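You operate a simulated robot arm through the tools that you are given. There is no shell and no other tool.

You are at the controls of a simulated two-armed robot. One attempt, no reset.

Task
Put the tin marked "varnish" from the green table on the stores shelf marked two and the tin that says "primer" on the sink. Fetch the rain gauge and stand it on the grey storage bench. Take the bottle marked new on the grey storage bench and put it away on the black worktop. Put the green tape measure on the plywood workbench away on the stores shelf marked three. Take the yellow cell on the white table and put it away on the shelf under the small parts table. Take the socket with the yellow band and put it on top of the bundle of manuals. Close the blue cover. Put the pack five on the white table away on the yellow table. Take the number six seal pod and put it on the blue tile. Take the waste tub on the small parts table and put it away on the shelf under the small parts table. Do these in any order. Set down upright: tin, rain gauge, bottle marked new, green tape measure, yellow cell, pack five, number six seal pod.

It is judged by the outcome, as a careful person would: the job done as asked, and still so three seconds after it is handed in. It fails if anything else is knocked over, pushed out of place, dropped, spilled or broken. Lids that push on must go on centred and level and be pressed home; caps that screw on are set level and turned clockwise until they are tight.

Robot
Two 7-joint arms with two-finger parallel grippers on one trunk, on a base that moves. Base frame: it is fixed to the floor where the robot stands at the start and does not move with it; the origin is under the middle of the robot, x ahead of it, y to its left, z up; the surface under the hand at the start is at about z = 780. Units: mm, rad, N and s.
The left shoulder is at the start at [110, 169, 1461], the right one opposite. With the tool pointing down near the work surface each hand reaches from about 360 to 700 mm from the robot's upright axis, wherever it stands, measured 20 degrees to its own side. Places, roughly: black worktop [9300, 2100, 900]; blue cover [1400, -200, 900]; blue tile (13x13x1 cm) [2700, 3200, 1400]; bottle marked new [3000, -1250, 750]; bundle of manuals [1500, 0, 750]; green tape measure [3000, 0, 750]; grey storage bench [3200, -1200, 700]; number six seal pod [1750, 3250, 500]; pack five [1500, -1000, 750]; rain gauge [3750, -3250, 750]; shelf under the small parts table [1300, 1100, 400]; sink (34x24 cm) [1520, -3160, 740]; socket with the yellow band [1500, -250, 750]; stores shelf marked three [2400, 3300, 1000]; stores shelf marked two [2400, 3300, 600]; tin [750, 0, 750]; waste tub [1250, 1500, 750]; yellow cell [1500, -250, 750]; yellow table [5400, -2100, 800]. Payload 1.57 kg a hand.
Tool frame (each hand has its own): the origin (TCP) lies between the finger pads and is the grasp point; the fingertips stand 30 mm ahead of it; z points along the fingers, y is the line along which they close. Largest opening 80 mm; finger width 17, thickness 12; the body of the gripper, 40 by 82 mm, starts 80 mm behind the TCP.
Orientation is told as [roll, pitch, yaw] about the base's x, y, z axes, in that order, counted from this pose: with the fingers straight down and closing along the base's y, the tool's x points along the base's -x, its y along +y and its z along -z.

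Tools
- The arms move only by the tool arm_command. It takes "left_increments", "right_increments" or both (then of equal length, played together; a hand with none holds still); each is a list of rows, each an object of numbers (a shift or turn left out is 0, a gripper value left out holds the last): "gripper": the opening, from 0 (shut) to 1 (fully open); "x", "y", "z": the shift along the tool's x, y, z in m; "rx", "ry", "rz": the turn, a rotation vector about the tool's x, y, z in rad. In form: [{"gripper": .., "x": .., "y": .., "z": .., "rx": .., "ry": .., "rz": ..}, ...]. A call has 1 to 20 rows; each row shifts and turns the commanded pose from where the row before left it, along the tool's axes as they then stand. Rows are played at 5 a second. More than 50 mm and 0.15 rad between two rows, or a gripper value outside its range, and nothing of the call is played. A pose out of reach is approached as far as the arm can. The call stops where the force on the tool passes 40 N (or 10 N more than at its start, if that is more) or the arm is blocked; 0.2 s more then pass. The fingers move at their own pace (about 72 mm/s each) and stop on an object; they squeeze with about 23 N. The grip force told is the motor's: it shows also when the fingers shut on nothing. Time passes only in rows, and 0.2 s behind the last, so rows that do not move let the fingers close. The reply holds the time, the measured pose of the TCP, the force on the tool along the base axes, the opening and the grip force, in the units named above and with some noise, with the torque about the TCP (base axes, N m) and any sound that the robot's microphone picked up.
- Cameras (640 x 400 px; columns grow to the right, rows downward): "scene" is now at [157.8, -5.8, 1640.8]; the picture's right is [-0.07, -1.00, 0.00], its down [-0.77, 0.05, -0.63] and it looks along [0.63, -0.04, -0.78] (base axes); focal length 273 px, centre (320, 200). "left" rides on the left gripper at [72, 7, -122] in its tool frame; the picture's right is [-0.09, 1.00, 0.00], its down [-0.84, -0.08, -0.54] and it looks along [-0.54, -0.05, 0.84] (tool axes); focal length 238 px, centre (320, 200). "right" rides on the right gripper at [72, -7, -122] in its tool frame; the picture's right is [0.09, 1.00, 0.00], its down [-0.84, 0.08, -0.54] and it looks along [-0.54, 0.05, 0.84] (tool axes); focal length 238 px, centre (320, 200). There is no depth. A picture from a camera that has moved, and an enlarged one, comes with that camera's place and axes in the base frame and with its lens.
- snapshot(camera): a new picture of that camera. It takes no simulated time.
- move_column(by): slides the trunk up (or, below 0, down) by that many mm; the arms and the scene camera ride with it, the base frame stays. It gives what a move gives, with no picture.
- drive_base(legs): drives the robot by 1 to 6 legs, each [ahead, left, turn to the left] in mm, mm and rad, along the robot's own axes; the way and the turn of a leg run together, so that a leg with both is an arc; at most 1500 mm and 3.142 rad a leg. The arms and the cameras ride along, it lands a little off, and it stops where it bumps. It gives what a move gives.
- pan_tilt(pan, tilt): turns the head with the scene camera to pan (to the left, within 1.501 rad either way) and tilt (down, from -0.506 to 1.204), counted from straight ahead of the robot. It gives what a move gives.
- zoom(camera, box): a new picture of the part [left, top, right, bottom] of that camera's present view, enlarged. It takes no simulated time.
- job_done(): hands the job in; it is judged then, once.

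Nothing tells you exact positions but the pictures and the camera data. Unless the task says otherwise, let go and move clear before handing in.

The tools are called after "Request:" as name(argument=value, ...) on one line, values as JSON. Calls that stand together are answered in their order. arm_command: Moves the arms, as the interface text tells. Its arguments: {"type":"object","properties":{"left_increments":{"type":"array"},"right_increments":{"type":"array"}},"required":[]} The other tools are called the same way: move_column (by) moves the trunk up or down; drive_base (legs) drives the base; pan_tilt (pan, tilt) turns the head that bears the scene camera; snapshot (camera) takes a picture; zoom (camera, box) takes an enlarged picture of a part of a camera's view; job_done () hands the job in.

At the start:

```text
t: 0.0
left_tcp_pos: [676.5, 223.6, 1154.8]
left_ee_rot: [0.001, 0.001, 0.001]
left_ft_force: [0.4, 0.9, -0.2]
left_ft_torque: [-0.02, 0.02, 0.02]
left_finger_gap: 79.7
left_grasp_force: 0.0
right_tcp_pos: [435.5, -272.5, 943.5]
right_ee_rot: [-0.001, 0.002, -0.002]
right_ft_force: [0.2, 0.0, 0.9]
right_ft_torque: [-0.01, 0.05, 0.0]
right_finger_gap: 80.0
right_grasp_force: 0.1
trunk travel left (down, up): [-775.0, 115.0]
robot x, y, heading: [-0.4, 1.1, -0.001]
head pan, tilt (commanded): [-0.07, 0.887]
```

scene: 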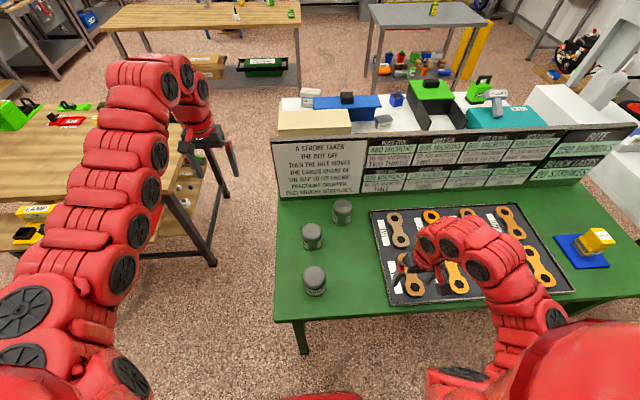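
right: 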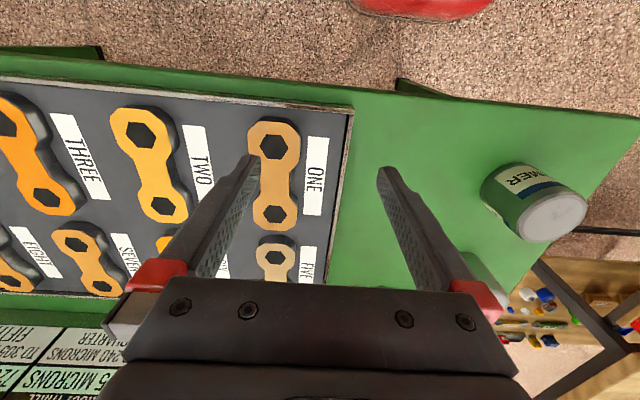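
left: 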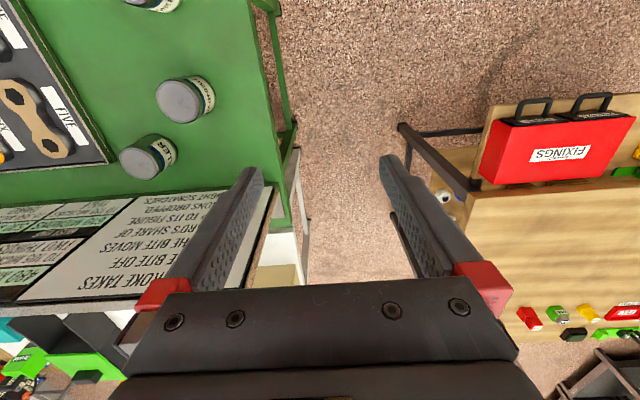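

I see the green table in front with three tins on its left side, a sample board with links, and a white table behind a sign panel. I will look around first with the head camera before moving anything.

Request:
zoom(camera="scene", box=[270, 60, 640, 300])

Request:
zoom(camera="left", box=[80, 0, 280, 200])

Request:
zoom(camera="right", box=[440, 120, 640, 280])

Request:
pan_tilt(pan=0.0, tilt=0.3)

```text
1.67 times, centred on (455, 180) of scene
camera zoom: at [157.8, -5.8, 1640.8], right [-0.07, -1.0, 0.0], down [-0.77, 0.05, -0.63], along [0.63, -0.04, -0.78], focal length 454 px, centre (95, 233)
```

zoom: 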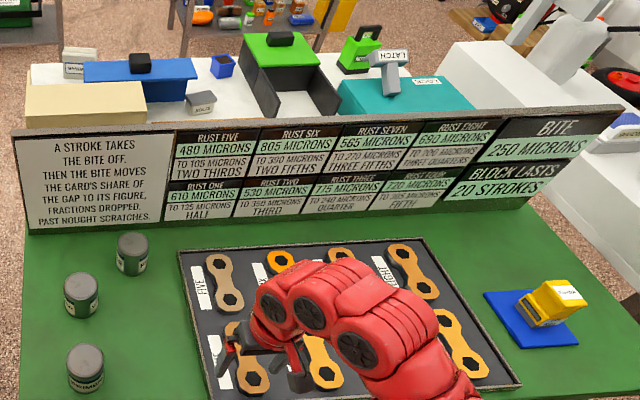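

```text
2.00 times, centred on (180, 100) of left
camera zoom: at [603.5, 229.4, 1275.0], right [0.09, 1.0, 0.0], down [0.84, -0.08, 0.54], along [0.54, -0.05, -0.84], focal length 477 px, centre (600, 400)
```

zoom: 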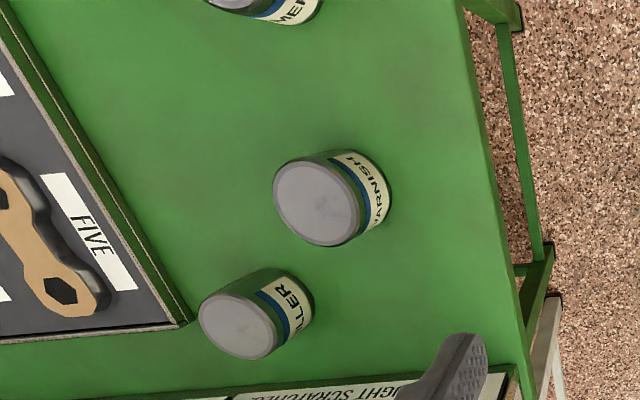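

```text
2.50 times, centred on (540, 200) of right
camera zoom: at [362.7, -280.4, 1066.2], right [-0.09, 1.0, 0.0], down [0.84, 0.08, 0.54], along [0.54, 0.05, -0.84], focal length 596 px, centre (-230, 200)
```

zoom: 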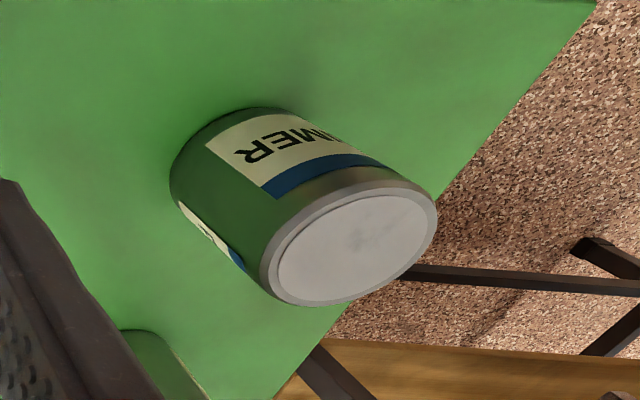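

```text
t: 1.0
left_tcp_pos: [675.2, 223.9, 1153.3]
left_ee_rot: [-0.001, 0.002, 0.0]
left_ft_force: [-0.5, -0.5, 0.1]
left_ft_torque: [0.03, 0.01, 0.0]
left_finger_gap: 80.0
left_grasp_force: 0.1
right_tcp_pos: [434.6, -273.7, 943.8]
right_ee_rot: [-0.001, 0.003, -0.002]
right_ft_force: [0.3, 0.2, -0.6]
right_ft_torque: [-0.01, 0.01, -0.02]
right_finger_gap: 80.1
right_grasp_force: 0.0
trunk travel left (down, up): [-775.0, 115.0]
robot x, y, heading: [-2.7, 0.3, -0.005]
head pan, tilt (commanded): [0.0, 0.3]
```

The three tins are primer (nearest), varnish (middle), filler (far). Now I look around the room.

Request:
snapshot(camera="scene")

Request:
zoom(camera="scene", box=[160, 130, 480, 330])

Request:
pan_tilt(pan=0.9, tilt=0.4)

Request:
snapshot(camera="scene")

Request:
pan_tilt(pan=-0.9, tilt=0.4)

Request:
snapshot(camera="scene")

```text
taken
camera scene: at [175.2, -0.5, 1691.9], right [0.0, -1.0, 0.0], down [-0.3, 0.0, -0.95], along [0.95, 0.0, -0.3], focal length 273 px, centre (320, 200)
```

scene: 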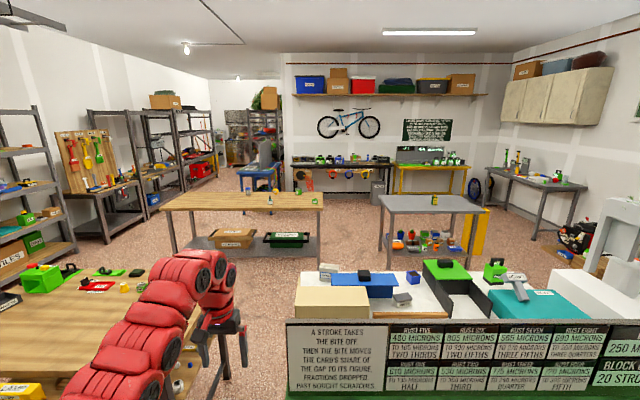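

```text
2.00 times, centred on (320, 230) of scene
camera zoom: at [175.2, -0.5, 1691.9], right [0.0, -1.0, 0.0], down [-0.3, 0.0, -0.95], along [0.95, 0.0, -0.3], focal length 545 px, centre (320, 140)
```

zoom: 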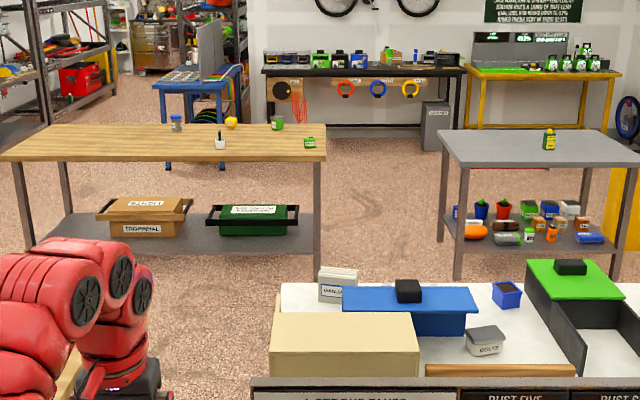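

```text
t: 2.2
left_tcp_pos: [674.3, 223.8, 1153.6]
left_ee_rot: [-0.001, -0.001, 0.0]
left_ft_force: [0.5, 0.0, 0.0]
left_ft_torque: [0.03, -0.03, -0.04]
left_finger_gap: 80.0
left_grasp_force: 0.1
right_tcp_pos: [434.2, -273.8, 943.7]
right_ee_rot: [0.001, -0.001, 0.0]
right_ft_force: [-0.7, -0.7, -0.4]
right_ft_torque: [0.0, -0.02, -0.05]
right_finger_gap: 79.8
right_grasp_force: 0.1
trunk travel left (down, up): [-775.0, 115.0]
robot x, y, heading: [-1.2, -0.2, -0.004]
head pan, tilt (commanded): [0.901, 0.4]
```

```text
taken
camera scene: at [139.4, 72.0, 1682.8], right [0.78, -0.62, 0.0], down [-0.24, -0.3, -0.92], along [0.57, 0.72, -0.39], focal length 273 px, centre (320, 200)
```

scene: 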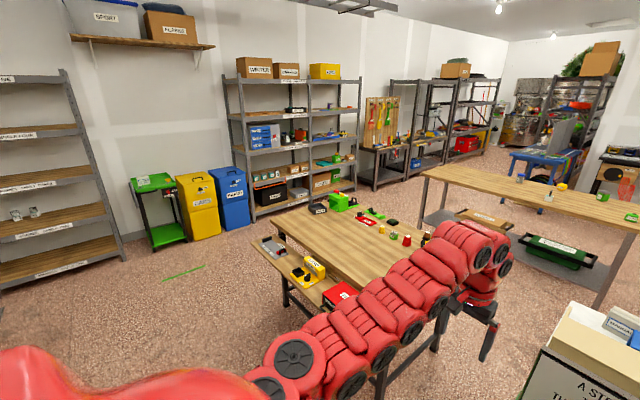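

```text
t: 4.0
left_tcp_pos: [675.0, 223.4, 1152.8]
left_ee_rot: [0.001, 0.0, 0.0]
left_ft_force: [0.0, -0.8, 0.4]
left_ft_torque: [0.03, 0.05, -0.01]
left_finger_gap: 80.2
left_grasp_force: 0.1
right_tcp_pos: [434.8, -273.8, 944.5]
right_ee_rot: [0.001, 0.003, -0.002]
right_ft_force: [0.5, 0.8, -0.6]
right_ft_torque: [-0.01, -0.02, -0.04]
right_finger_gap: 80.2
right_grasp_force: 0.1
trunk travel left (down, up): [-775.0, 115.0]
robot x, y, heading: [-0.9, 0.3, 0.001]
head pan, tilt (commanded): [-0.901, 0.4]
```

```text
taken
camera scene: at [139.4, -73.1, 1682.8], right [-0.78, -0.62, 0.0], down [-0.24, 0.3, -0.92], along [0.57, -0.72, -0.39], focal length 273 px, centre (320, 200)
```

scene: 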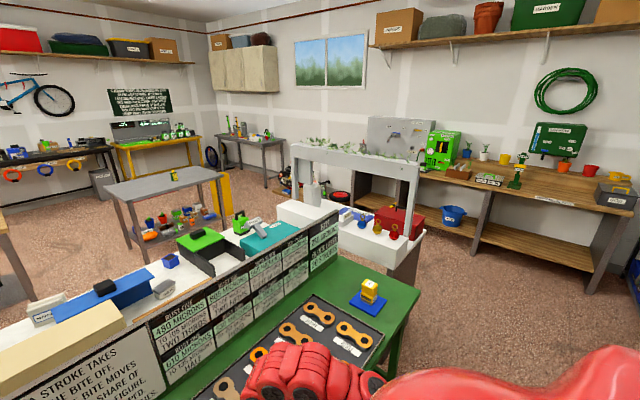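

I take close-up views of each area in the room.

Request:
zoom(camera="scene", box=[0, 170, 260, 400])

Request:
zoom(camera="scene", box=[260, 130, 460, 270])

Request:
zoom(camera="scene", box=[420, 100, 640, 270])

Request:
zoom(camera="scene", box=[0, 80, 300, 280])

Request:
pan_tilt(pan=-1.5, tilt=0.4)

Request:
snapshot(camera="scene")

Request:
zoom(camera="scene", box=[160, 60, 480, 260])

Request:
pan_tilt(pan=1.5, tilt=0.4)

Request:
snapshot(camera="scene")

```text
1.74 times, centred on (130, 285) of scene
camera zoom: at [139.4, -73.1, 1682.8], right [-0.78, -0.62, 0.0], down [-0.24, 0.3, -0.92], along [0.57, -0.72, -0.39], focal length 474 px, centre (650, 52)
```

zoom: 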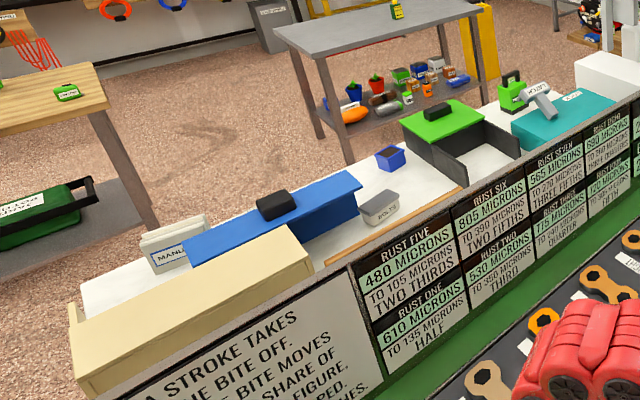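

```text
2.86 times, centred on (360, 200) of scene
camera zoom: at [139.4, -73.1, 1682.8], right [-0.78, -0.62, 0.0], down [-0.24, 0.3, -0.92], along [0.57, -0.72, -0.39], focal length 779 px, centre (206, 200)
```

zoom: 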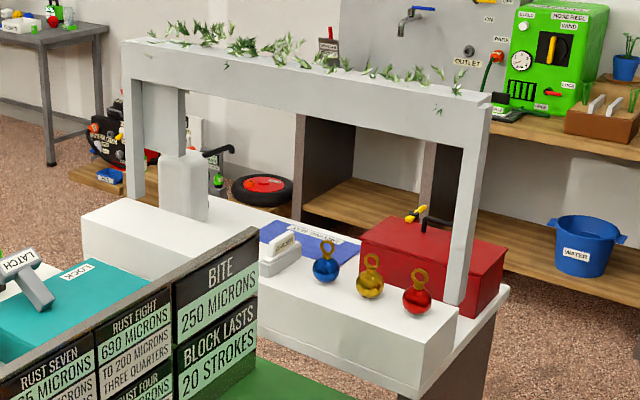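

```text
2.35 times, centred on (530, 185) of scene
camera zoom: at [139.4, -73.1, 1682.8], right [-0.78, -0.62, 0.0], down [-0.24, 0.3, -0.92], along [0.57, -0.72, -0.39], focal length 642 px, centre (-174, 235)
```

zoom: 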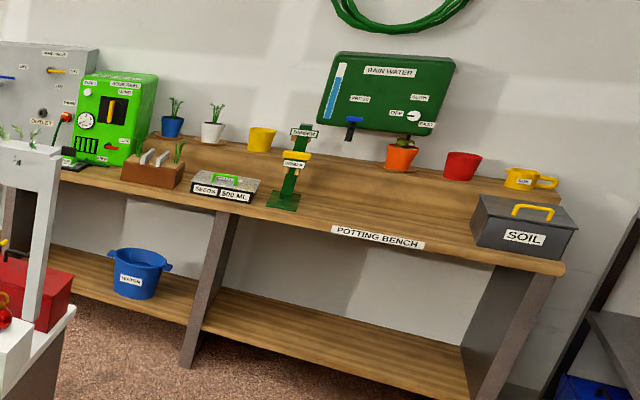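

```text
2.00 times, centred on (150, 180) of scene
camera zoom: at [139.4, -73.1, 1682.8], right [-0.78, -0.62, 0.0], down [-0.24, 0.3, -0.92], along [0.57, -0.72, -0.39], focal length 545 px, centre (660, 240)
```

zoom: 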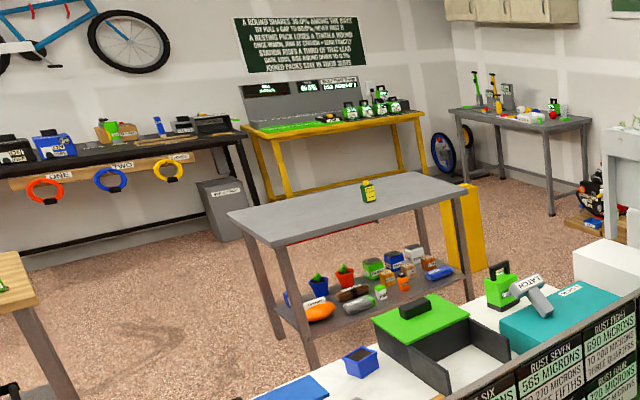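

```text
t: 5.0
left_tcp_pos: [675.9, 224.0, 1154.0]
left_ee_rot: [0.0, -0.001, -0.001]
left_ft_force: [-0.7, 0.0, 0.6]
left_ft_torque: [0.0, 0.02, -0.02]
left_finger_gap: 80.2
left_grasp_force: 0.1
right_tcp_pos: [433.9, -272.6, 944.1]
right_ee_rot: [0.0, 0.002, 0.0]
right_ft_force: [0.8, -0.4, 0.8]
right_ft_torque: [0.03, -0.02, 0.0]
right_finger_gap: 79.9
right_grasp_force: 0.1
trunk travel left (down, up): [-775.0, 115.0]
robot x, y, heading: [0.2, 1.6, 0.005]
head pan, tilt (commanded): [-1.499, 0.4]
```

```text
taken
camera scene: at [88.5, -92.9, 1682.8], right [-1.0, -0.07, 0.0], down [-0.03, 0.39, -0.92], along [0.07, -0.92, -0.39], focal length 273 px, centre (320, 200)
```

scene: 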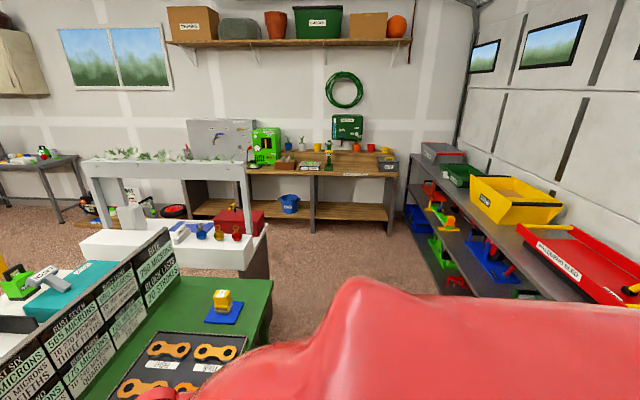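

```text
2.00 times, centred on (320, 160) of scene
camera zoom: at [88.5, -92.9, 1682.8], right [-1.0, -0.07, 0.0], down [-0.03, 0.39, -0.92], along [0.07, -0.92, -0.39], focal length 545 px, centre (320, 280)
```

zoom: 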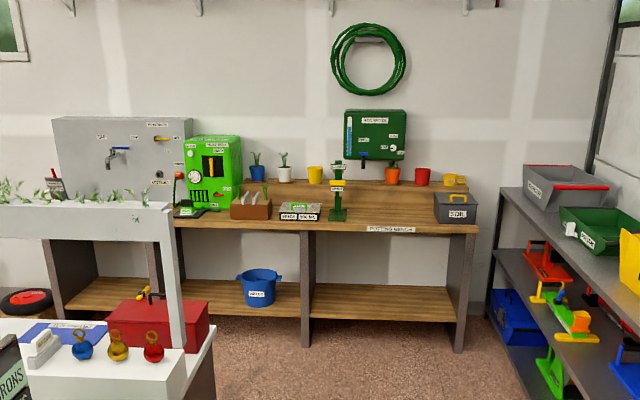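

```text
t: 7.6
left_tcp_pos: [676.0, 223.5, 1153.7]
left_ee_rot: [0.0, 0.0, 0.0]
left_ft_force: [0.6, 0.9, 0.6]
left_ft_torque: [0.02, -0.02, 0.02]
left_finger_gap: 80.1
left_grasp_force: 0.0
right_tcp_pos: [434.6, -273.8, 943.4]
right_ee_rot: [0.0, 0.001, -0.002]
right_ft_force: [0.1, -0.3, 0.0]
right_ft_torque: [0.0, -0.03, 0.01]
right_finger_gap: 80.1
right_grasp_force: 0.0
trunk travel left (down, up): [-775.0, 115.0]
robot x, y, heading: [-1.8, -0.5, -0.002]
head pan, tilt (commanded): [1.499, 0.4]
```

```text
taken
camera scene: at [88.5, 91.9, 1682.8], right [1.0, -0.07, 0.0], down [-0.03, -0.39, -0.92], along [0.07, 0.92, -0.39], focal length 273 px, centre (320, 200)
```

scene: 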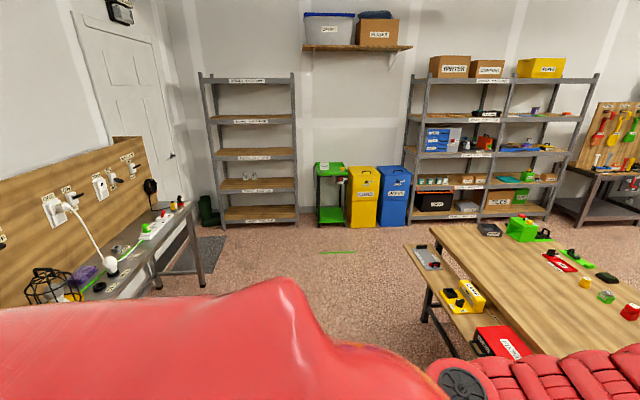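

Request:
zoom(camera="scene", box=[400, 50, 640, 230])

Request:
zoom(camera="scene", box=[190, 60, 420, 230])

Request:
zoom(camera="scene", box=[400, 210, 640, 360])

Request:
zoom(camera="scene", box=[0, 130, 240, 310])

```text
2.22 times, centred on (520, 140) of scene
camera zoom: at [88.5, 91.9, 1682.8], right [1.0, -0.07, 0.0], down [-0.03, -0.39, -0.92], along [0.07, 0.92, -0.39], focal length 606 px, centre (-124, 333)
```

zoom: 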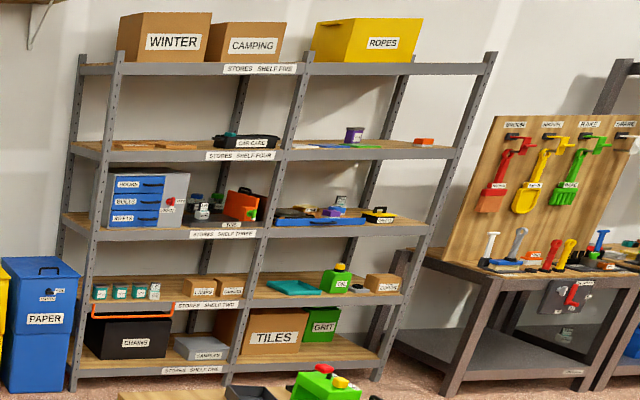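

```text
2.35 times, centred on (305, 145) of scene
camera zoom: at [88.5, 91.9, 1682.8], right [1.0, -0.07, 0.0], down [-0.03, -0.39, -0.92], along [0.07, 0.92, -0.39], focal length 642 px, centre (355, 329)
```

zoom: 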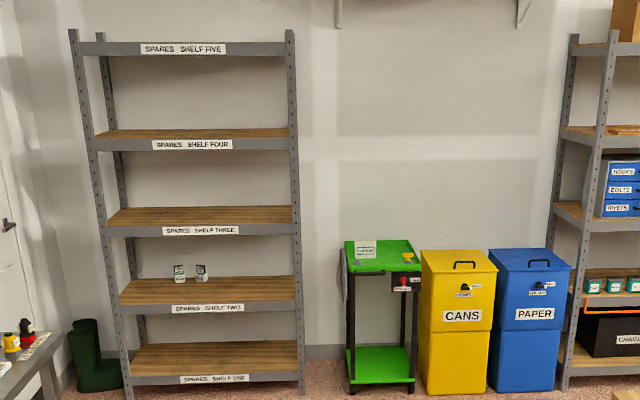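

```text
2.67 times, centred on (520, 285) of scene
camera zoom: at [88.5, 91.9, 1682.8], right [1.0, -0.07, 0.0], down [-0.03, -0.39, -0.92], along [0.07, 0.92, -0.39], focal length 727 px, centre (-213, -27)
```

zoom: 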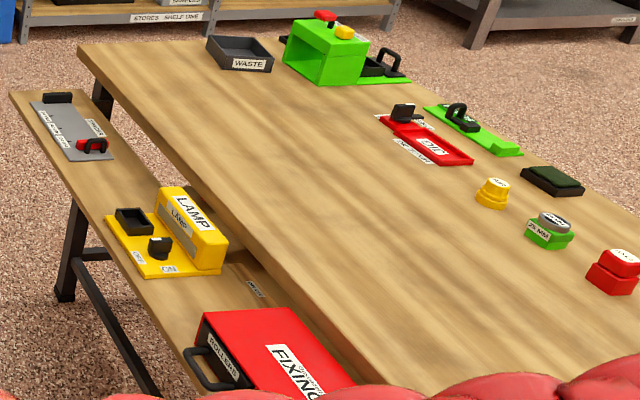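

```text
2.22 times, centred on (120, 220) of scene
camera zoom: at [88.5, 91.9, 1682.8], right [1.0, -0.07, 0.0], down [-0.03, -0.39, -0.92], along [0.07, 0.92, -0.39], focal length 606 px, centre (764, 156)
```

zoom: 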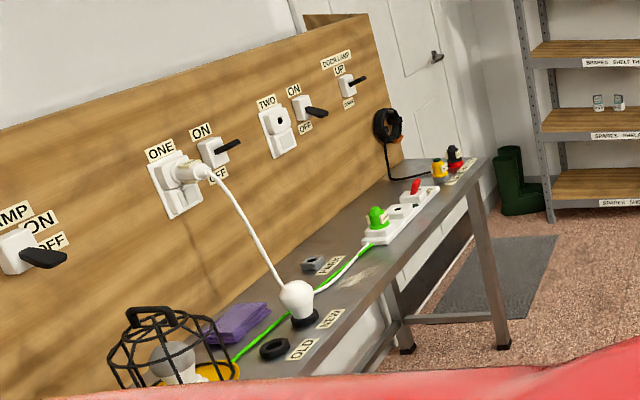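

The tins read, near to far, primer at about (500,-10), varnish at about (660,-8) and filler at about (740,-126), each near 70 mm wide with lids at about z 860. I raise the right hand, bring the left over the varnish tin, and lower the trunk somewhat to get reach.

Request:
arm_command(left_increments=[{"y": -0.04, "x": 0.004}, {"y": -0.04, "x": 0.004}, {"y": -0.04, "x": 0.004}, {"y": -0.04, "x": 0.004}, {"y": -0.04}, {"y": -0.032}], right_increments=[{"z": -0.04, "y": -0.01}, {"z": -0.04, "y": -0.01}, {"z": -0.04}, {"z": -0.04}, {"z": 0}, {"z": 0}])

Request:
move_column(by=-120)

Request:
snapshot(camera="left")

```text
t: 9.0
left_tcp_pos: [659.2, -8.9, 1153.6]
left_ee_rot: [-0.001, -0.003, 0.002]
left_ft_force: [-0.2, 0.1, 0.0]
left_ft_torque: [0.01, 0.0, 0.0]
left_finger_gap: 80.0
left_grasp_force: 0.1
right_tcp_pos: [398.8, -270.8, 995.4]
right_ee_rot: [0.008, -0.013, -0.002]
right_ft_force: [-0.3, -0.5, -0.2]
right_ft_torque: [0.02, 0.03, 0.04]
right_finger_gap: 79.8
right_grasp_force: 0.0
right hand out of reach, approached as far as the arm can: row 1, 2, 3, 4
trunk travel left (down, up): [-775.0, 115.0]
robot x, y, heading: [-2.0, 1.1, -0.004]
head pan, tilt (commanded): [1.499, 0.4]
```

```text
t: 10.5
left_tcp_pos: [659.6, -8.8, 1033.6]
left_ee_rot: [0.0, 0.002, 0.002]
left_ft_force: [0.2, 0.1, -0.3]
left_ft_torque: [-0.02, -0.01, -0.01]
left_finger_gap: 80.0
left_grasp_force: 0.1
right_tcp_pos: [398.9, -270.6, 876.0]
right_ee_rot: [0.005, -0.014, -0.002]
right_ft_force: [0.9, -1.2, 0.3]
right_ft_torque: [-0.03, 0.02, -0.01]
right_finger_gap: 79.9
right_grasp_force: 0.1
trunk travel left (down, up): [-655.0, 235.0]
robot x, y, heading: [1.6, -0.7, -0.001]
head pan, tilt (commanded): [1.499, 0.4]
```

```text
taken
camera left: at [587.5, -2.4, 1154.7], right [0.09, 1.0, 0.0], down [0.84, -0.08, 0.54], along [0.54, -0.05, -0.84], focal length 238 px, centre (320, 200)
```

left: 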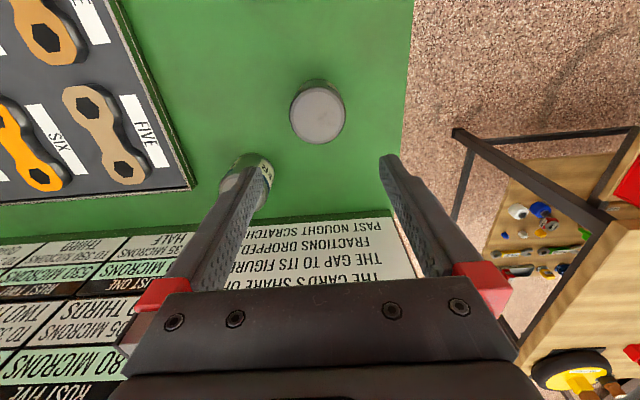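

The varnish lid sits almost exactly between the fingers. I lower straight down over it and grip.

Request:
arm_command(left_increments=[{"z": 0.045, "y": -0.002}, {"z": 0.045}, {"z": 0.045}, {"z": 0.04}, {"z": 0.03}, {"gripper": 0}, {"gripper": 0}, {"gripper": 0}, {"gripper": 0}])

Request:
snapshot(camera="left")

```text
t: 12.5
left_tcp_pos: [658.4, -10.6, 828.7]
left_ee_rot: [-0.001, 0.001, 0.001]
left_ft_force: [0.6, -0.3, -0.5]
left_ft_torque: [-0.03, -0.07, 0.01]
left_finger_gap: 69.5
left_grasp_force: 23.2
right_tcp_pos: [399.0, -270.2, 874.5]
right_ee_rot: [0.007, -0.015, -0.002]
right_ft_force: [0.8, 0.7, -0.5]
right_ft_torque: [0.0, 0.01, -0.01]
right_finger_gap: 79.9
right_grasp_force: 0.0
trunk travel left (down, up): [-655.0, 235.0]
robot x, y, heading: [-1.3, -1.6, 0.002]
head pan, tilt (commanded): [1.499, 0.4]
```

```text
taken
camera left: at [587.2, -5.4, 950.6], right [0.09, 1.0, 0.0], down [0.84, -0.08, 0.54], along [0.54, -0.05, -0.84], focal length 238 px, centre (320, 200)
```

left: 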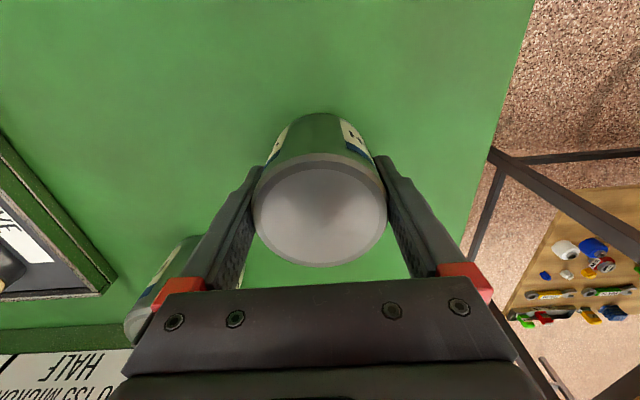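

The varnish tin is gripped at 69.5 mm. I lift it and carry it left, out of the way.

Request:
arm_command(left_increments=[{"z": -0.03}, {"z": -0.04}, {"z": -0.045}, {"z": -0.045}, {"z": -0.045}, {"y": 0.04, "x": 0.02}, {"y": 0.04, "x": 0.02}, {"y": 0.04, "x": 0.02}, {"y": 0.04, "x": 0.02}, {"y": 0.04, "x": 0.02}, {"y": 0.04, "x": 0.02}])

Request:
pan_tilt(pan=0.0, tilt=0.9)

Request:
snapshot(camera="scene")

```text
t: 14.9
left_tcp_pos: [623.2, 60.8, 1032.2]
left_ee_rot: [0.001, -0.001, 0.0]
left_ft_force: [0.2, 0.3, -2.8]
left_ft_torque: [0.01, 0.01, 0.01]
left_finger_gap: 69.4
left_grasp_force: 23.1
left hand out of reach, approached as far as the arm can: row 7, 8, 9, 10, 11
right_tcp_pos: [399.8, -271.7, 875.6]
right_ee_rot: [0.005, -0.014, -0.002]
right_ft_force: [0.2, 0.9, 0.7]
right_ft_torque: [-0.02, -0.02, 0.0]
right_finger_gap: 80.1
right_grasp_force: 0.0
trunk travel left (down, up): [-655.0, 235.0]
robot x, y, heading: [-4.4, -1.3, -0.002]
head pan, tilt (commanded): [1.499, 0.4]
```

```text
t: 16.5
left_tcp_pos: [624.0, 60.0, 1032.9]
left_ee_rot: [0.0, -0.001, -0.001]
left_ft_force: [-1.0, 0.1, -3.4]
left_ft_torque: [0.01, 0.03, 0.01]
left_finger_gap: 69.5
left_grasp_force: 22.7
right_tcp_pos: [398.7, -271.1, 874.4]
right_ee_rot: [0.006, -0.013, -0.003]
right_ft_force: [-0.1, 0.1, 1.1]
right_ft_torque: [0.04, -0.01, 0.02]
right_finger_gap: 79.9
right_grasp_force: 0.0
trunk travel left (down, up): [-655.0, 235.0]
robot x, y, heading: [0.5, -0.6, -0.003]
head pan, tilt (commanded): [0.0, 0.901]
```

```text
taken
camera scene: at [157.7, -0.4, 1519.7], right [0.0, -1.0, 0.0], down [-0.78, 0.0, -0.62], along [0.62, 0.0, -0.78], focal length 273 px, centre (320, 200)
```

scene: 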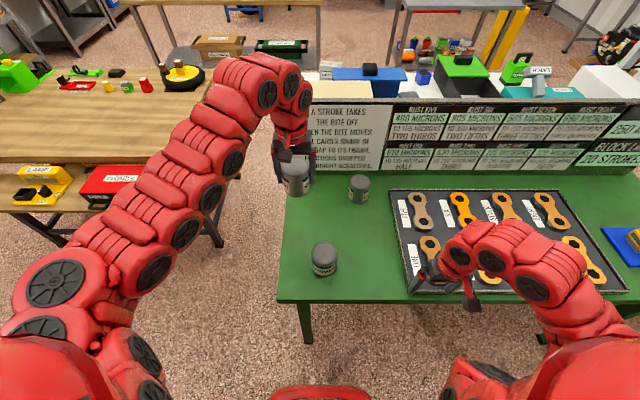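

Holding the tin works; near-in raised poses are out of reach. I test a small outward move of both hands to see from where the next command counts.

Request:
arm_command(left_increments=[{"x": -0.03, "y": 0.03}, {"x": -0.03, "y": 0.03}], right_increments=[{"x": -0.02, "y": 0.02}, {"x": -0.02, "y": 0.02}])

```text
t: 17.1
left_tcp_pos: [683.8, 122.2, 1032.5]
left_ee_rot: [-0.002, 0.001, 0.002]
left_ft_force: [-0.5, 0.7, -3.3]
left_ft_torque: [0.01, 0.04, -0.03]
left_finger_gap: 69.4
left_grasp_force: 23.3
right_tcp_pos: [435.7, -209.9, 868.0]
right_ee_rot: [0.011, -0.02, -0.003]
right_ft_force: [-0.1, 0.5, -0.9]
right_ft_torque: [-0.01, 0.03, 0.03]
right_finger_gap: 80.3
right_grasp_force: 0.1
right hand out of reach, approached as far as the arm can: row 1, 2
trunk travel left (down, up): [-655.0, 235.0]
robot x, y, heading: [3.9, 0.7, 0.001]
head pan, tilt (commanded): [0.0, 0.901]
```

Commands count from the measured pose. I raise the trunk by 100 mm to gain room, then bring the right hand over the primer tin.

Request:
move_column(by=100)

Request:
arm_command(left_increments=[{"y": 0.03}, {"y": 0.03}, {"y": 0.03}, {"y": 0.03}, {"y": 0.03}, {}, {}, {}], right_increments=[{"x": -0.02, "y": 0.02}, {"x": -0.02, "y": 0.03}, {"x": -0.024, "y": 0.03}, {"y": 0.03}, {"y": 0.03}, {"y": 0.03}, {"y": 0.03}, {}])

Request:
snapshot(camera="right")

```text
t: 18.4
left_tcp_pos: [683.4, 120.9, 1132.7]
left_ee_rot: [0.002, 0.0, 0.001]
left_ft_force: [-0.6, -0.3, -2.5]
left_ft_torque: [0.01, 0.01, 0.0]
left_finger_gap: 69.4
left_grasp_force: 22.5
right_tcp_pos: [435.3, -210.3, 967.8]
right_ee_rot: [0.013, -0.024, -0.003]
right_ft_force: [-0.1, -0.6, -0.5]
right_ft_torque: [0.02, 0.0, -0.03]
right_finger_gap: 80.0
right_grasp_force: 0.1
trunk travel left (down, up): [-755.0, 135.0]
robot x, y, heading: [0.7, 1.6, 0.002]
head pan, tilt (commanded): [0.0, 0.901]
```

```text
t: 20.2
left_tcp_pos: [683.2, 270.4, 1133.1]
left_ee_rot: [-0.001, -0.001, 0.0]
left_ft_force: [0.2, 0.3, -2.4]
left_ft_torque: [0.02, -0.03, -0.01]
left_finger_gap: 69.4
left_grasp_force: 23.0
right_tcp_pos: [495.4, -11.3, 951.5]
right_ee_rot: [0.018, -0.026, -0.003]
right_ft_force: [-0.2, 0.8, -0.1]
right_ft_torque: [0.0, 0.0, -0.01]
right_finger_gap: 79.9
right_grasp_force: 0.0
right hand out of reach, approached as far as the arm can: row 1, 2, 3, 6
trunk travel left (down, up): [-755.0, 135.0]
robot x, y, heading: [-1.3, -4.0, 0.004]
head pan, tilt (commanded): [0.0, 0.901]
```

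```text
taken
camera right: at [419.3, -19.6, 1071.6], right [-0.09, 1.0, 0.02], down [0.82, 0.07, 0.57], along [0.56, 0.06, -0.82], focal length 238 px, centre (320, 200)
```

right: 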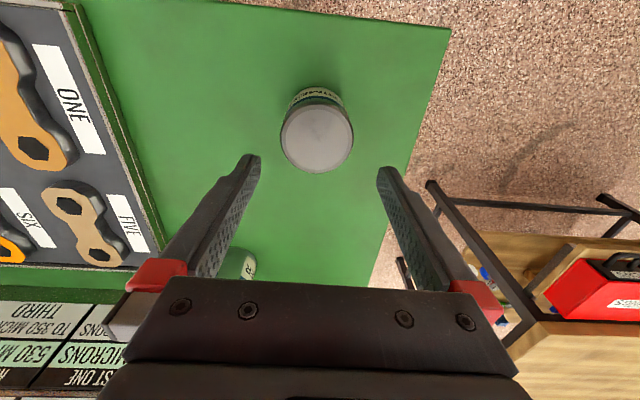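

The primer lid is centred between the right fingers. I level the hand, lower and grip.

Request:
arm_command(right_increments=[{"rx": 0.018, "ry": 0.026, "z": 0.015}, {"z": 0.03}, {"z": 0.03}, {"z": 0.03}, {"z": 0.018}, {"gripper": 0}, {"gripper": 0}, {"gripper": 0}, {"gripper": 0}])

Request:
snapshot(camera="right")

```text
t: 22.2
left_tcp_pos: [683.6, 270.3, 1132.9]
left_ee_rot: [0.001, 0.0, 0.0]
left_ft_force: [-0.5, -0.1, -2.8]
left_ft_torque: [0.02, 0.02, 0.0]
left_finger_gap: 69.4
left_grasp_force: 23.2
right_tcp_pos: [493.3, -11.8, 830.1]
right_ee_rot: [-0.007, 0.004, -0.002]
right_ft_force: [-1.2, 0.5, 0.3]
right_ft_torque: [0.11, 0.07, -0.01]
right_finger_gap: 69.4
right_grasp_force: 22.7
trunk travel left (down, up): [-755.0, 135.0]
robot x, y, heading: [2.2, 2.4, 0.001]
head pan, tilt (commanded): [0.0, 0.901]
```

```text
taken
camera right: at [422.2, -17.6, 952.0], right [-0.09, 1.0, -0.01], down [0.84, 0.08, 0.54], along [0.54, 0.04, -0.84], focal length 238 px, centre (320, 200)
```

right: 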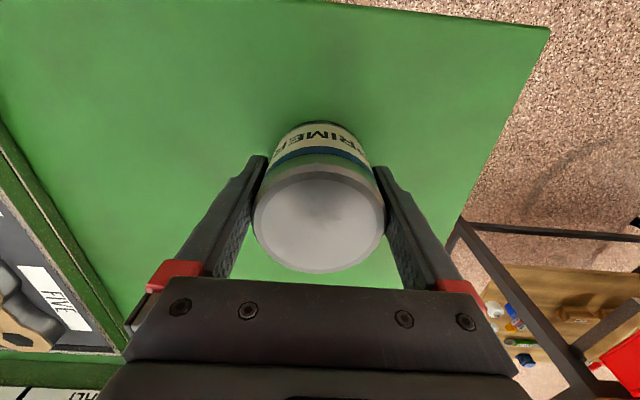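

Primer is gripped too. I lift with the trunk, then carry the right hand outward and up before driving.

Request:
move_column(by=125)

Request:
arm_command(right_increments=[{"rx": -0.007, "z": -0.02, "x": -0.03}, {"y": -0.035, "x": -0.02, "z": -0.02}, {"y": -0.035, "x": -0.02, "z": -0.02}, {"y": -0.035, "x": -0.02, "z": -0.02}, {"y": -0.035, "x": -0.02, "z": -0.02}, {"y": -0.035}, {"y": -0.035}, {"y": -0.035}])

Request:
drive_base(legs=[[-200, 0, 0], [0, 0, -1.571]])

Request:
pan_tilt(pan=0.3, tilt=0.45)

Request:
snapshot(camera="scene")

```text
t: 23.8
left_tcp_pos: [684.1, 270.9, 1257.8]
left_ee_rot: [-0.001, 0.001, 0.0]
left_ft_force: [0.0, -0.1, -2.9]
left_ft_torque: [0.01, 0.03, 0.01]
left_finger_gap: 69.4
left_grasp_force: 23.4
right_tcp_pos: [494.7, -11.2, 953.9]
right_ee_rot: [-0.007, 0.004, -0.001]
right_ft_force: [0.5, 0.0, -3.1]
right_ft_torque: [0.04, 0.01, 0.0]
right_finger_gap: 69.4
right_grasp_force: 23.1
trunk travel left (down, up): [-880.0, 10.0]
robot x, y, heading: [-0.2, -1.0, 0.0]
head pan, tilt (commanded): [0.0, 0.901]
```

```text
t: 25.6
left_tcp_pos: [683.1, 269.5, 1257.5]
left_ee_rot: [0.0, 0.002, -0.001]
left_ft_force: [0.3, 0.3, -2.9]
left_ft_torque: [0.03, -0.03, 0.02]
left_finger_gap: 69.6
left_grasp_force: 22.8
right_tcp_pos: [603.5, -257.6, 1055.0]
right_ee_rot: [0.0, 0.003, 0.0]
right_ft_force: [0.0, -1.3, -2.7]
right_ft_torque: [0.02, 0.02, -0.01]
right_finger_gap: 69.6
right_grasp_force: 23.2
trunk travel left (down, up): [-880.0, 10.0]
robot x, y, heading: [-1.0, 2.7, -0.001]
head pan, tilt (commanded): [0.0, 0.901]
```

```text
t: 31.0
left_tcp_pos: [74.0, -681.2, 1259.1]
left_ee_rot: [0.001, -0.001, -1.563]
left_ft_force: [0.3, 0.8, -3.7]
left_ft_torque: [-0.01, 0.05, 0.0]
left_finger_gap: 69.0
left_grasp_force: 23.1
right_tcp_pos: [-453.8, -605.2, 1054.4]
right_ee_rot: [0.0, 0.004, -1.568]
right_ft_force: [0.0, -0.6, -4.0]
right_ft_torque: [0.03, 0.0, 0.0]
right_finger_gap: 69.1
right_grasp_force: 23.3
trunk travel left (down, up): [-880.0, 10.0]
robot x, y, heading: [-200.0, -2.4, -1.566]
head pan, tilt (commanded): [0.0, 0.901]
```

```text
t: 31.9
left_tcp_pos: [73.8, -681.8, 1257.3]
left_ee_rot: [-0.002, 0.001, -1.563]
left_ft_force: [0.2, 0.0, -2.7]
left_ft_torque: [0.01, 0.02, -0.02]
left_finger_gap: 68.7
left_grasp_force: 22.8
right_tcp_pos: [-452.8, -605.5, 1054.3]
right_ee_rot: [0.0, 0.003, -1.568]
right_ft_force: [0.3, -0.5, -3.3]
right_ft_torque: [0.02, -0.01, 0.04]
right_finger_gap: 69.3
right_grasp_force: 23.2
trunk travel left (down, up): [-880.0, 10.0]
robot x, y, heading: [-202.0, -1.2, -1.571]
head pan, tilt (commanded): [0.3, 0.45]
```

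```text
taken
camera scene: at [-171.2, -169.6, 1782.9], right [-0.95, -0.3, 0.0], down [-0.13, 0.42, -0.9], along [0.27, -0.86, -0.44], focal length 273 px, centre (320, 200)
```

scene: 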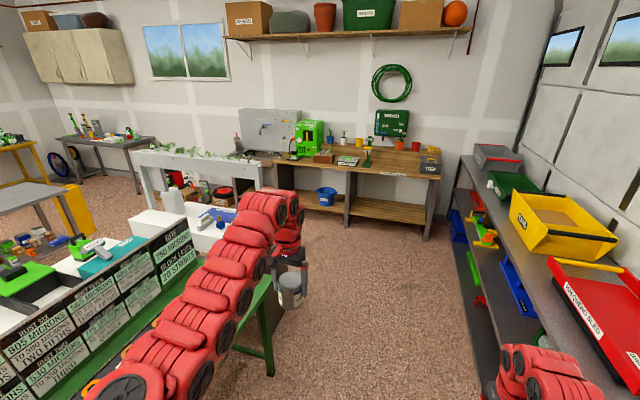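

The way ahead is clear between the green table and the racks. I drive 2100 mm towards the potting bench and look left at the sink.

Request:
drive_base(legs=[[1300, 0, 0], [800, 0, 0]])

Request:
pan_tilt(pan=0.8, tilt=0.45)

Request:
snapshot(camera="scene")

Request:
pan_tilt(pan=1.4, tilt=0.4)

Request:
snapshot(camera="scene")

```text
t: 42.3
left_tcp_pos: [86.7, -2773.9, 1257.7]
left_ee_rot: [0.0, 0.002, -1.565]
left_ft_force: [-0.5, 0.4, -4.4]
left_ft_torque: [0.03, 0.0, 0.03]
left_finger_gap: 68.7
left_grasp_force: 23.0
right_tcp_pos: [-440.0, -2698.6, 1054.6]
right_ee_rot: [0.0, 0.004, -1.568]
right_ft_force: [0.8, 0.4, -3.5]
right_ft_torque: [0.03, 0.02, -0.03]
right_finger_gap: 69.0
right_grasp_force: 22.8
trunk travel left (down, up): [-880.0, 10.0]
robot x, y, heading: [-186.7, -2091.9, -1.56]
head pan, tilt (commanded): [0.3, 0.45]
```

```text
t: 43.2
left_tcp_pos: [87.1, -2773.9, 1257.8]
left_ee_rot: [-0.002, 0.002, -1.567]
left_ft_force: [0.5, -0.4, -3.5]
left_ft_torque: [0.02, -0.01, 0.0]
left_finger_gap: 68.6
left_grasp_force: 23.1
right_tcp_pos: [-440.9, -2698.6, 1055.6]
right_ee_rot: [0.002, 0.003, -1.567]
right_ft_force: [-0.3, 0.1, -2.4]
right_ft_torque: [0.03, 0.03, -0.01]
right_finger_gap: 69.4
right_grasp_force: 22.8
trunk travel left (down, up): [-880.0, 10.0]
robot x, y, heading: [-188.0, -2089.3, -1.567]
head pan, tilt (commanded): [0.799, 0.45]
```

```text
taken
camera scene: at [-118.6, -2238.6, 1783.0], right [-0.69, -0.72, 0.0], down [-0.31, 0.3, -0.9], along [0.65, -0.62, -0.44], focal length 273 px, centre (320, 200)
```

scene: 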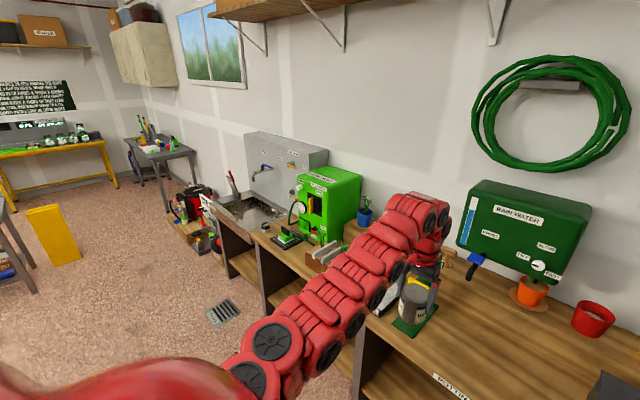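

```text
t: 44.2
left_tcp_pos: [87.8, -2773.6, 1257.4]
left_ee_rot: [0.0, 0.003, -1.566]
left_ft_force: [1.1, -0.6, -3.7]
left_ft_torque: [0.03, -0.02, 0.01]
left_finger_gap: 68.7
left_grasp_force: 22.7
right_tcp_pos: [-439.4, -2698.5, 1054.2]
right_ee_rot: [0.0, 0.004, -1.568]
right_ft_force: [-0.6, -0.5, -4.1]
right_ft_torque: [0.02, 0.01, -0.02]
right_finger_gap: 69.0
right_grasp_force: 22.5
trunk travel left (down, up): [-880.0, 10.0]
robot x, y, heading: [-186.5, -2093.9, -1.566]
head pan, tilt (commanded): [1.4, 0.4]
```

```text
taken
camera scene: at [-93.4, -2190.4, 1787.7], right [-0.17, -0.99, 0.0], down [-0.38, 0.07, -0.92], along [0.91, -0.15, -0.39], focal length 273 px, centre (320, 200)
```

scene: 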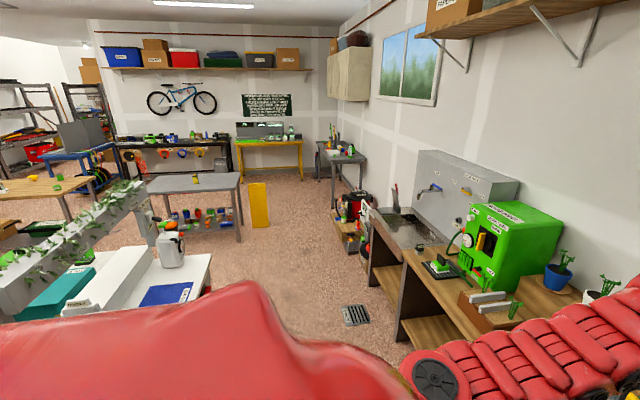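

The sink is at the far end of the bench under a grey panel with a tap. I move in a little and strafe left along the bench towards it.

Request:
drive_base(legs=[[90, 0, -0.005], [0, 1000, 0], [0, 900, 0]])

Request:
pan_tilt(pan=-0.1, tilt=0.7)

Request:
snapshot(camera="scene")

```text
t: 54.5
left_tcp_pos: [2006.6, -2840.7, 1257.4]
left_ee_rot: [-0.001, 0.001, -1.548]
left_ft_force: [0.1, 1.0, -3.6]
left_ft_torque: [0.03, 0.02, -0.01]
left_finger_gap: 68.7
left_grasp_force: 22.9
right_tcp_pos: [1478.4, -2773.2, 1054.7]
right_ee_rot: [0.002, 0.005, -1.549]
right_ft_force: [-0.1, 0.6, -2.9]
right_ft_torque: [0.01, 0.06, 0.0]
right_finger_gap: 69.2
right_grasp_force: 23.2
trunk travel left (down, up): [-880.0, 10.0]
robot x, y, heading: [1719.7, -2163.9, -1.546]
head pan, tilt (commanded): [1.4, 0.4]
```

```text
t: 56.1
left_tcp_pos: [2007.4, -2840.7, 1258.7]
left_ee_rot: [0.0, 0.002, -1.548]
left_ft_force: [-0.4, 0.0, -3.0]
left_ft_torque: [-0.01, -0.02, 0.02]
left_finger_gap: 68.1
left_grasp_force: 23.0
right_tcp_pos: [1478.5, -2772.3, 1054.9]
right_ee_rot: [0.001, 0.002, -1.55]
right_ft_force: [-0.1, 0.2, -3.3]
right_ft_torque: [0.01, -0.02, -0.03]
right_finger_gap: 69.2
right_grasp_force: 22.7
trunk travel left (down, up): [-880.0, 10.0]
robot x, y, heading: [1721.3, -2163.5, -1.544]
head pan, tilt (commanded): [-0.099, 0.7]
```

```text
taken
camera scene: at [1719.0, -2330.0, 1760.8], right [-1.0, 0.08, 0.0], down [0.05, 0.64, -0.76], along [-0.06, -0.76, -0.64], focal length 273 px, centre (320, 200)
```

scene: 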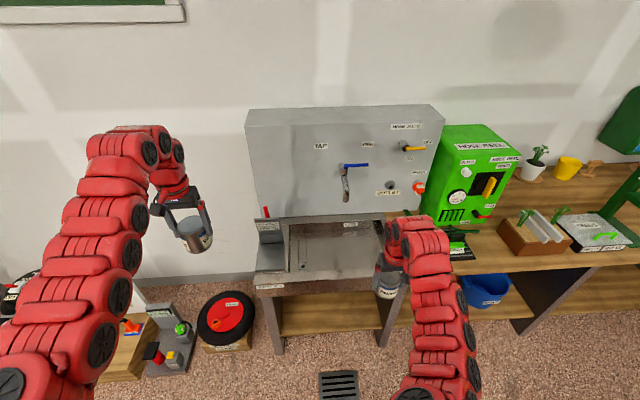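

The sink basin is ahead. The left finger gap has crept down a bit, so I check the varnish tin in the left gripper, and zoom on the sink.

Request:
snapshot(camera="left")

Request:
zoom(camera="scene", box=[230, 90, 450, 350])

Request:
zoom(camera="scene", box=[130, 160, 250, 280])

Request:
snapshot(camera="right")

```text
taken
camera left: at [2012.9, -2769.9, 1379.1], right [1.0, -0.07, 0.0], down [-0.06, -0.84, 0.54], along [-0.04, -0.54, -0.84], focal length 238 px, centre (320, 200)
```

left: 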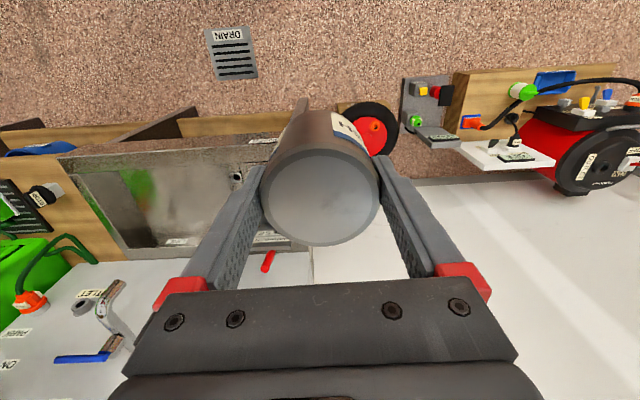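

```text
1.54 times, centred on (340, 220) of scene
camera zoom: at [1719.0, -2330.0, 1760.8], right [-1.0, 0.08, 0.0], down [0.05, 0.64, -0.76], along [-0.06, -0.76, -0.64], focal length 420 px, centre (289, 169)
```

zoom: 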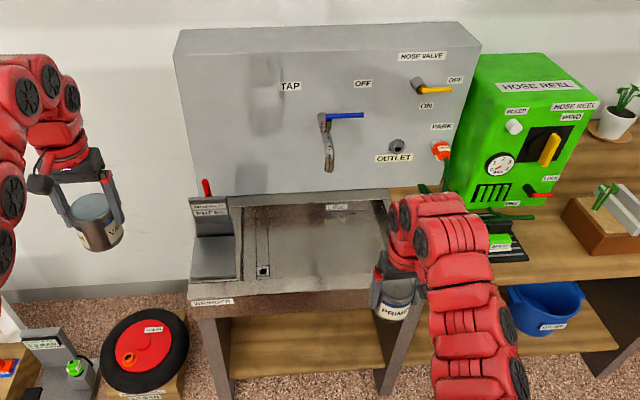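

```text
3.33 times, centred on (190, 220) of scene
camera zoom: at [1719.0, -2330.0, 1760.8], right [-1.0, 0.08, 0.0], down [0.05, 0.64, -0.76], along [-0.06, -0.76, -0.64], focal length 909 px, centre (753, 133)
```

zoom: 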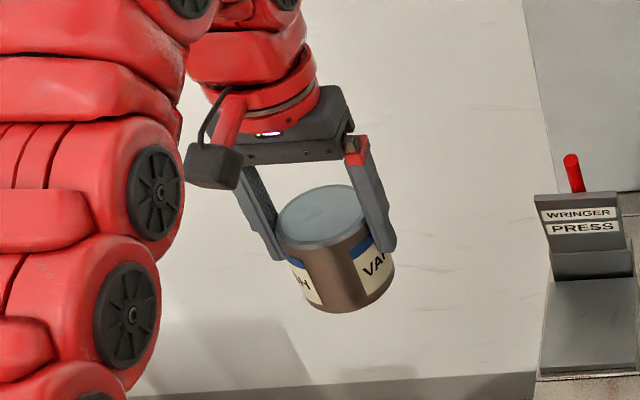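

```text
taken
camera right: at [1470.6, -2702.1, 1177.2], right [0.99, 0.11, 0.0], down [0.09, -0.84, 0.54], along [0.06, -0.54, -0.84], focal length 238 px, centre (320, 200)
```

right: 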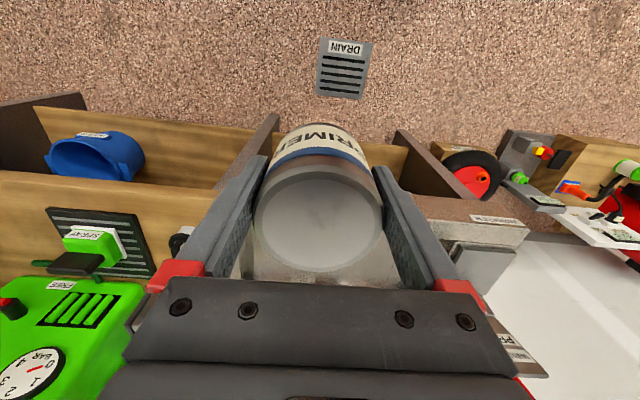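

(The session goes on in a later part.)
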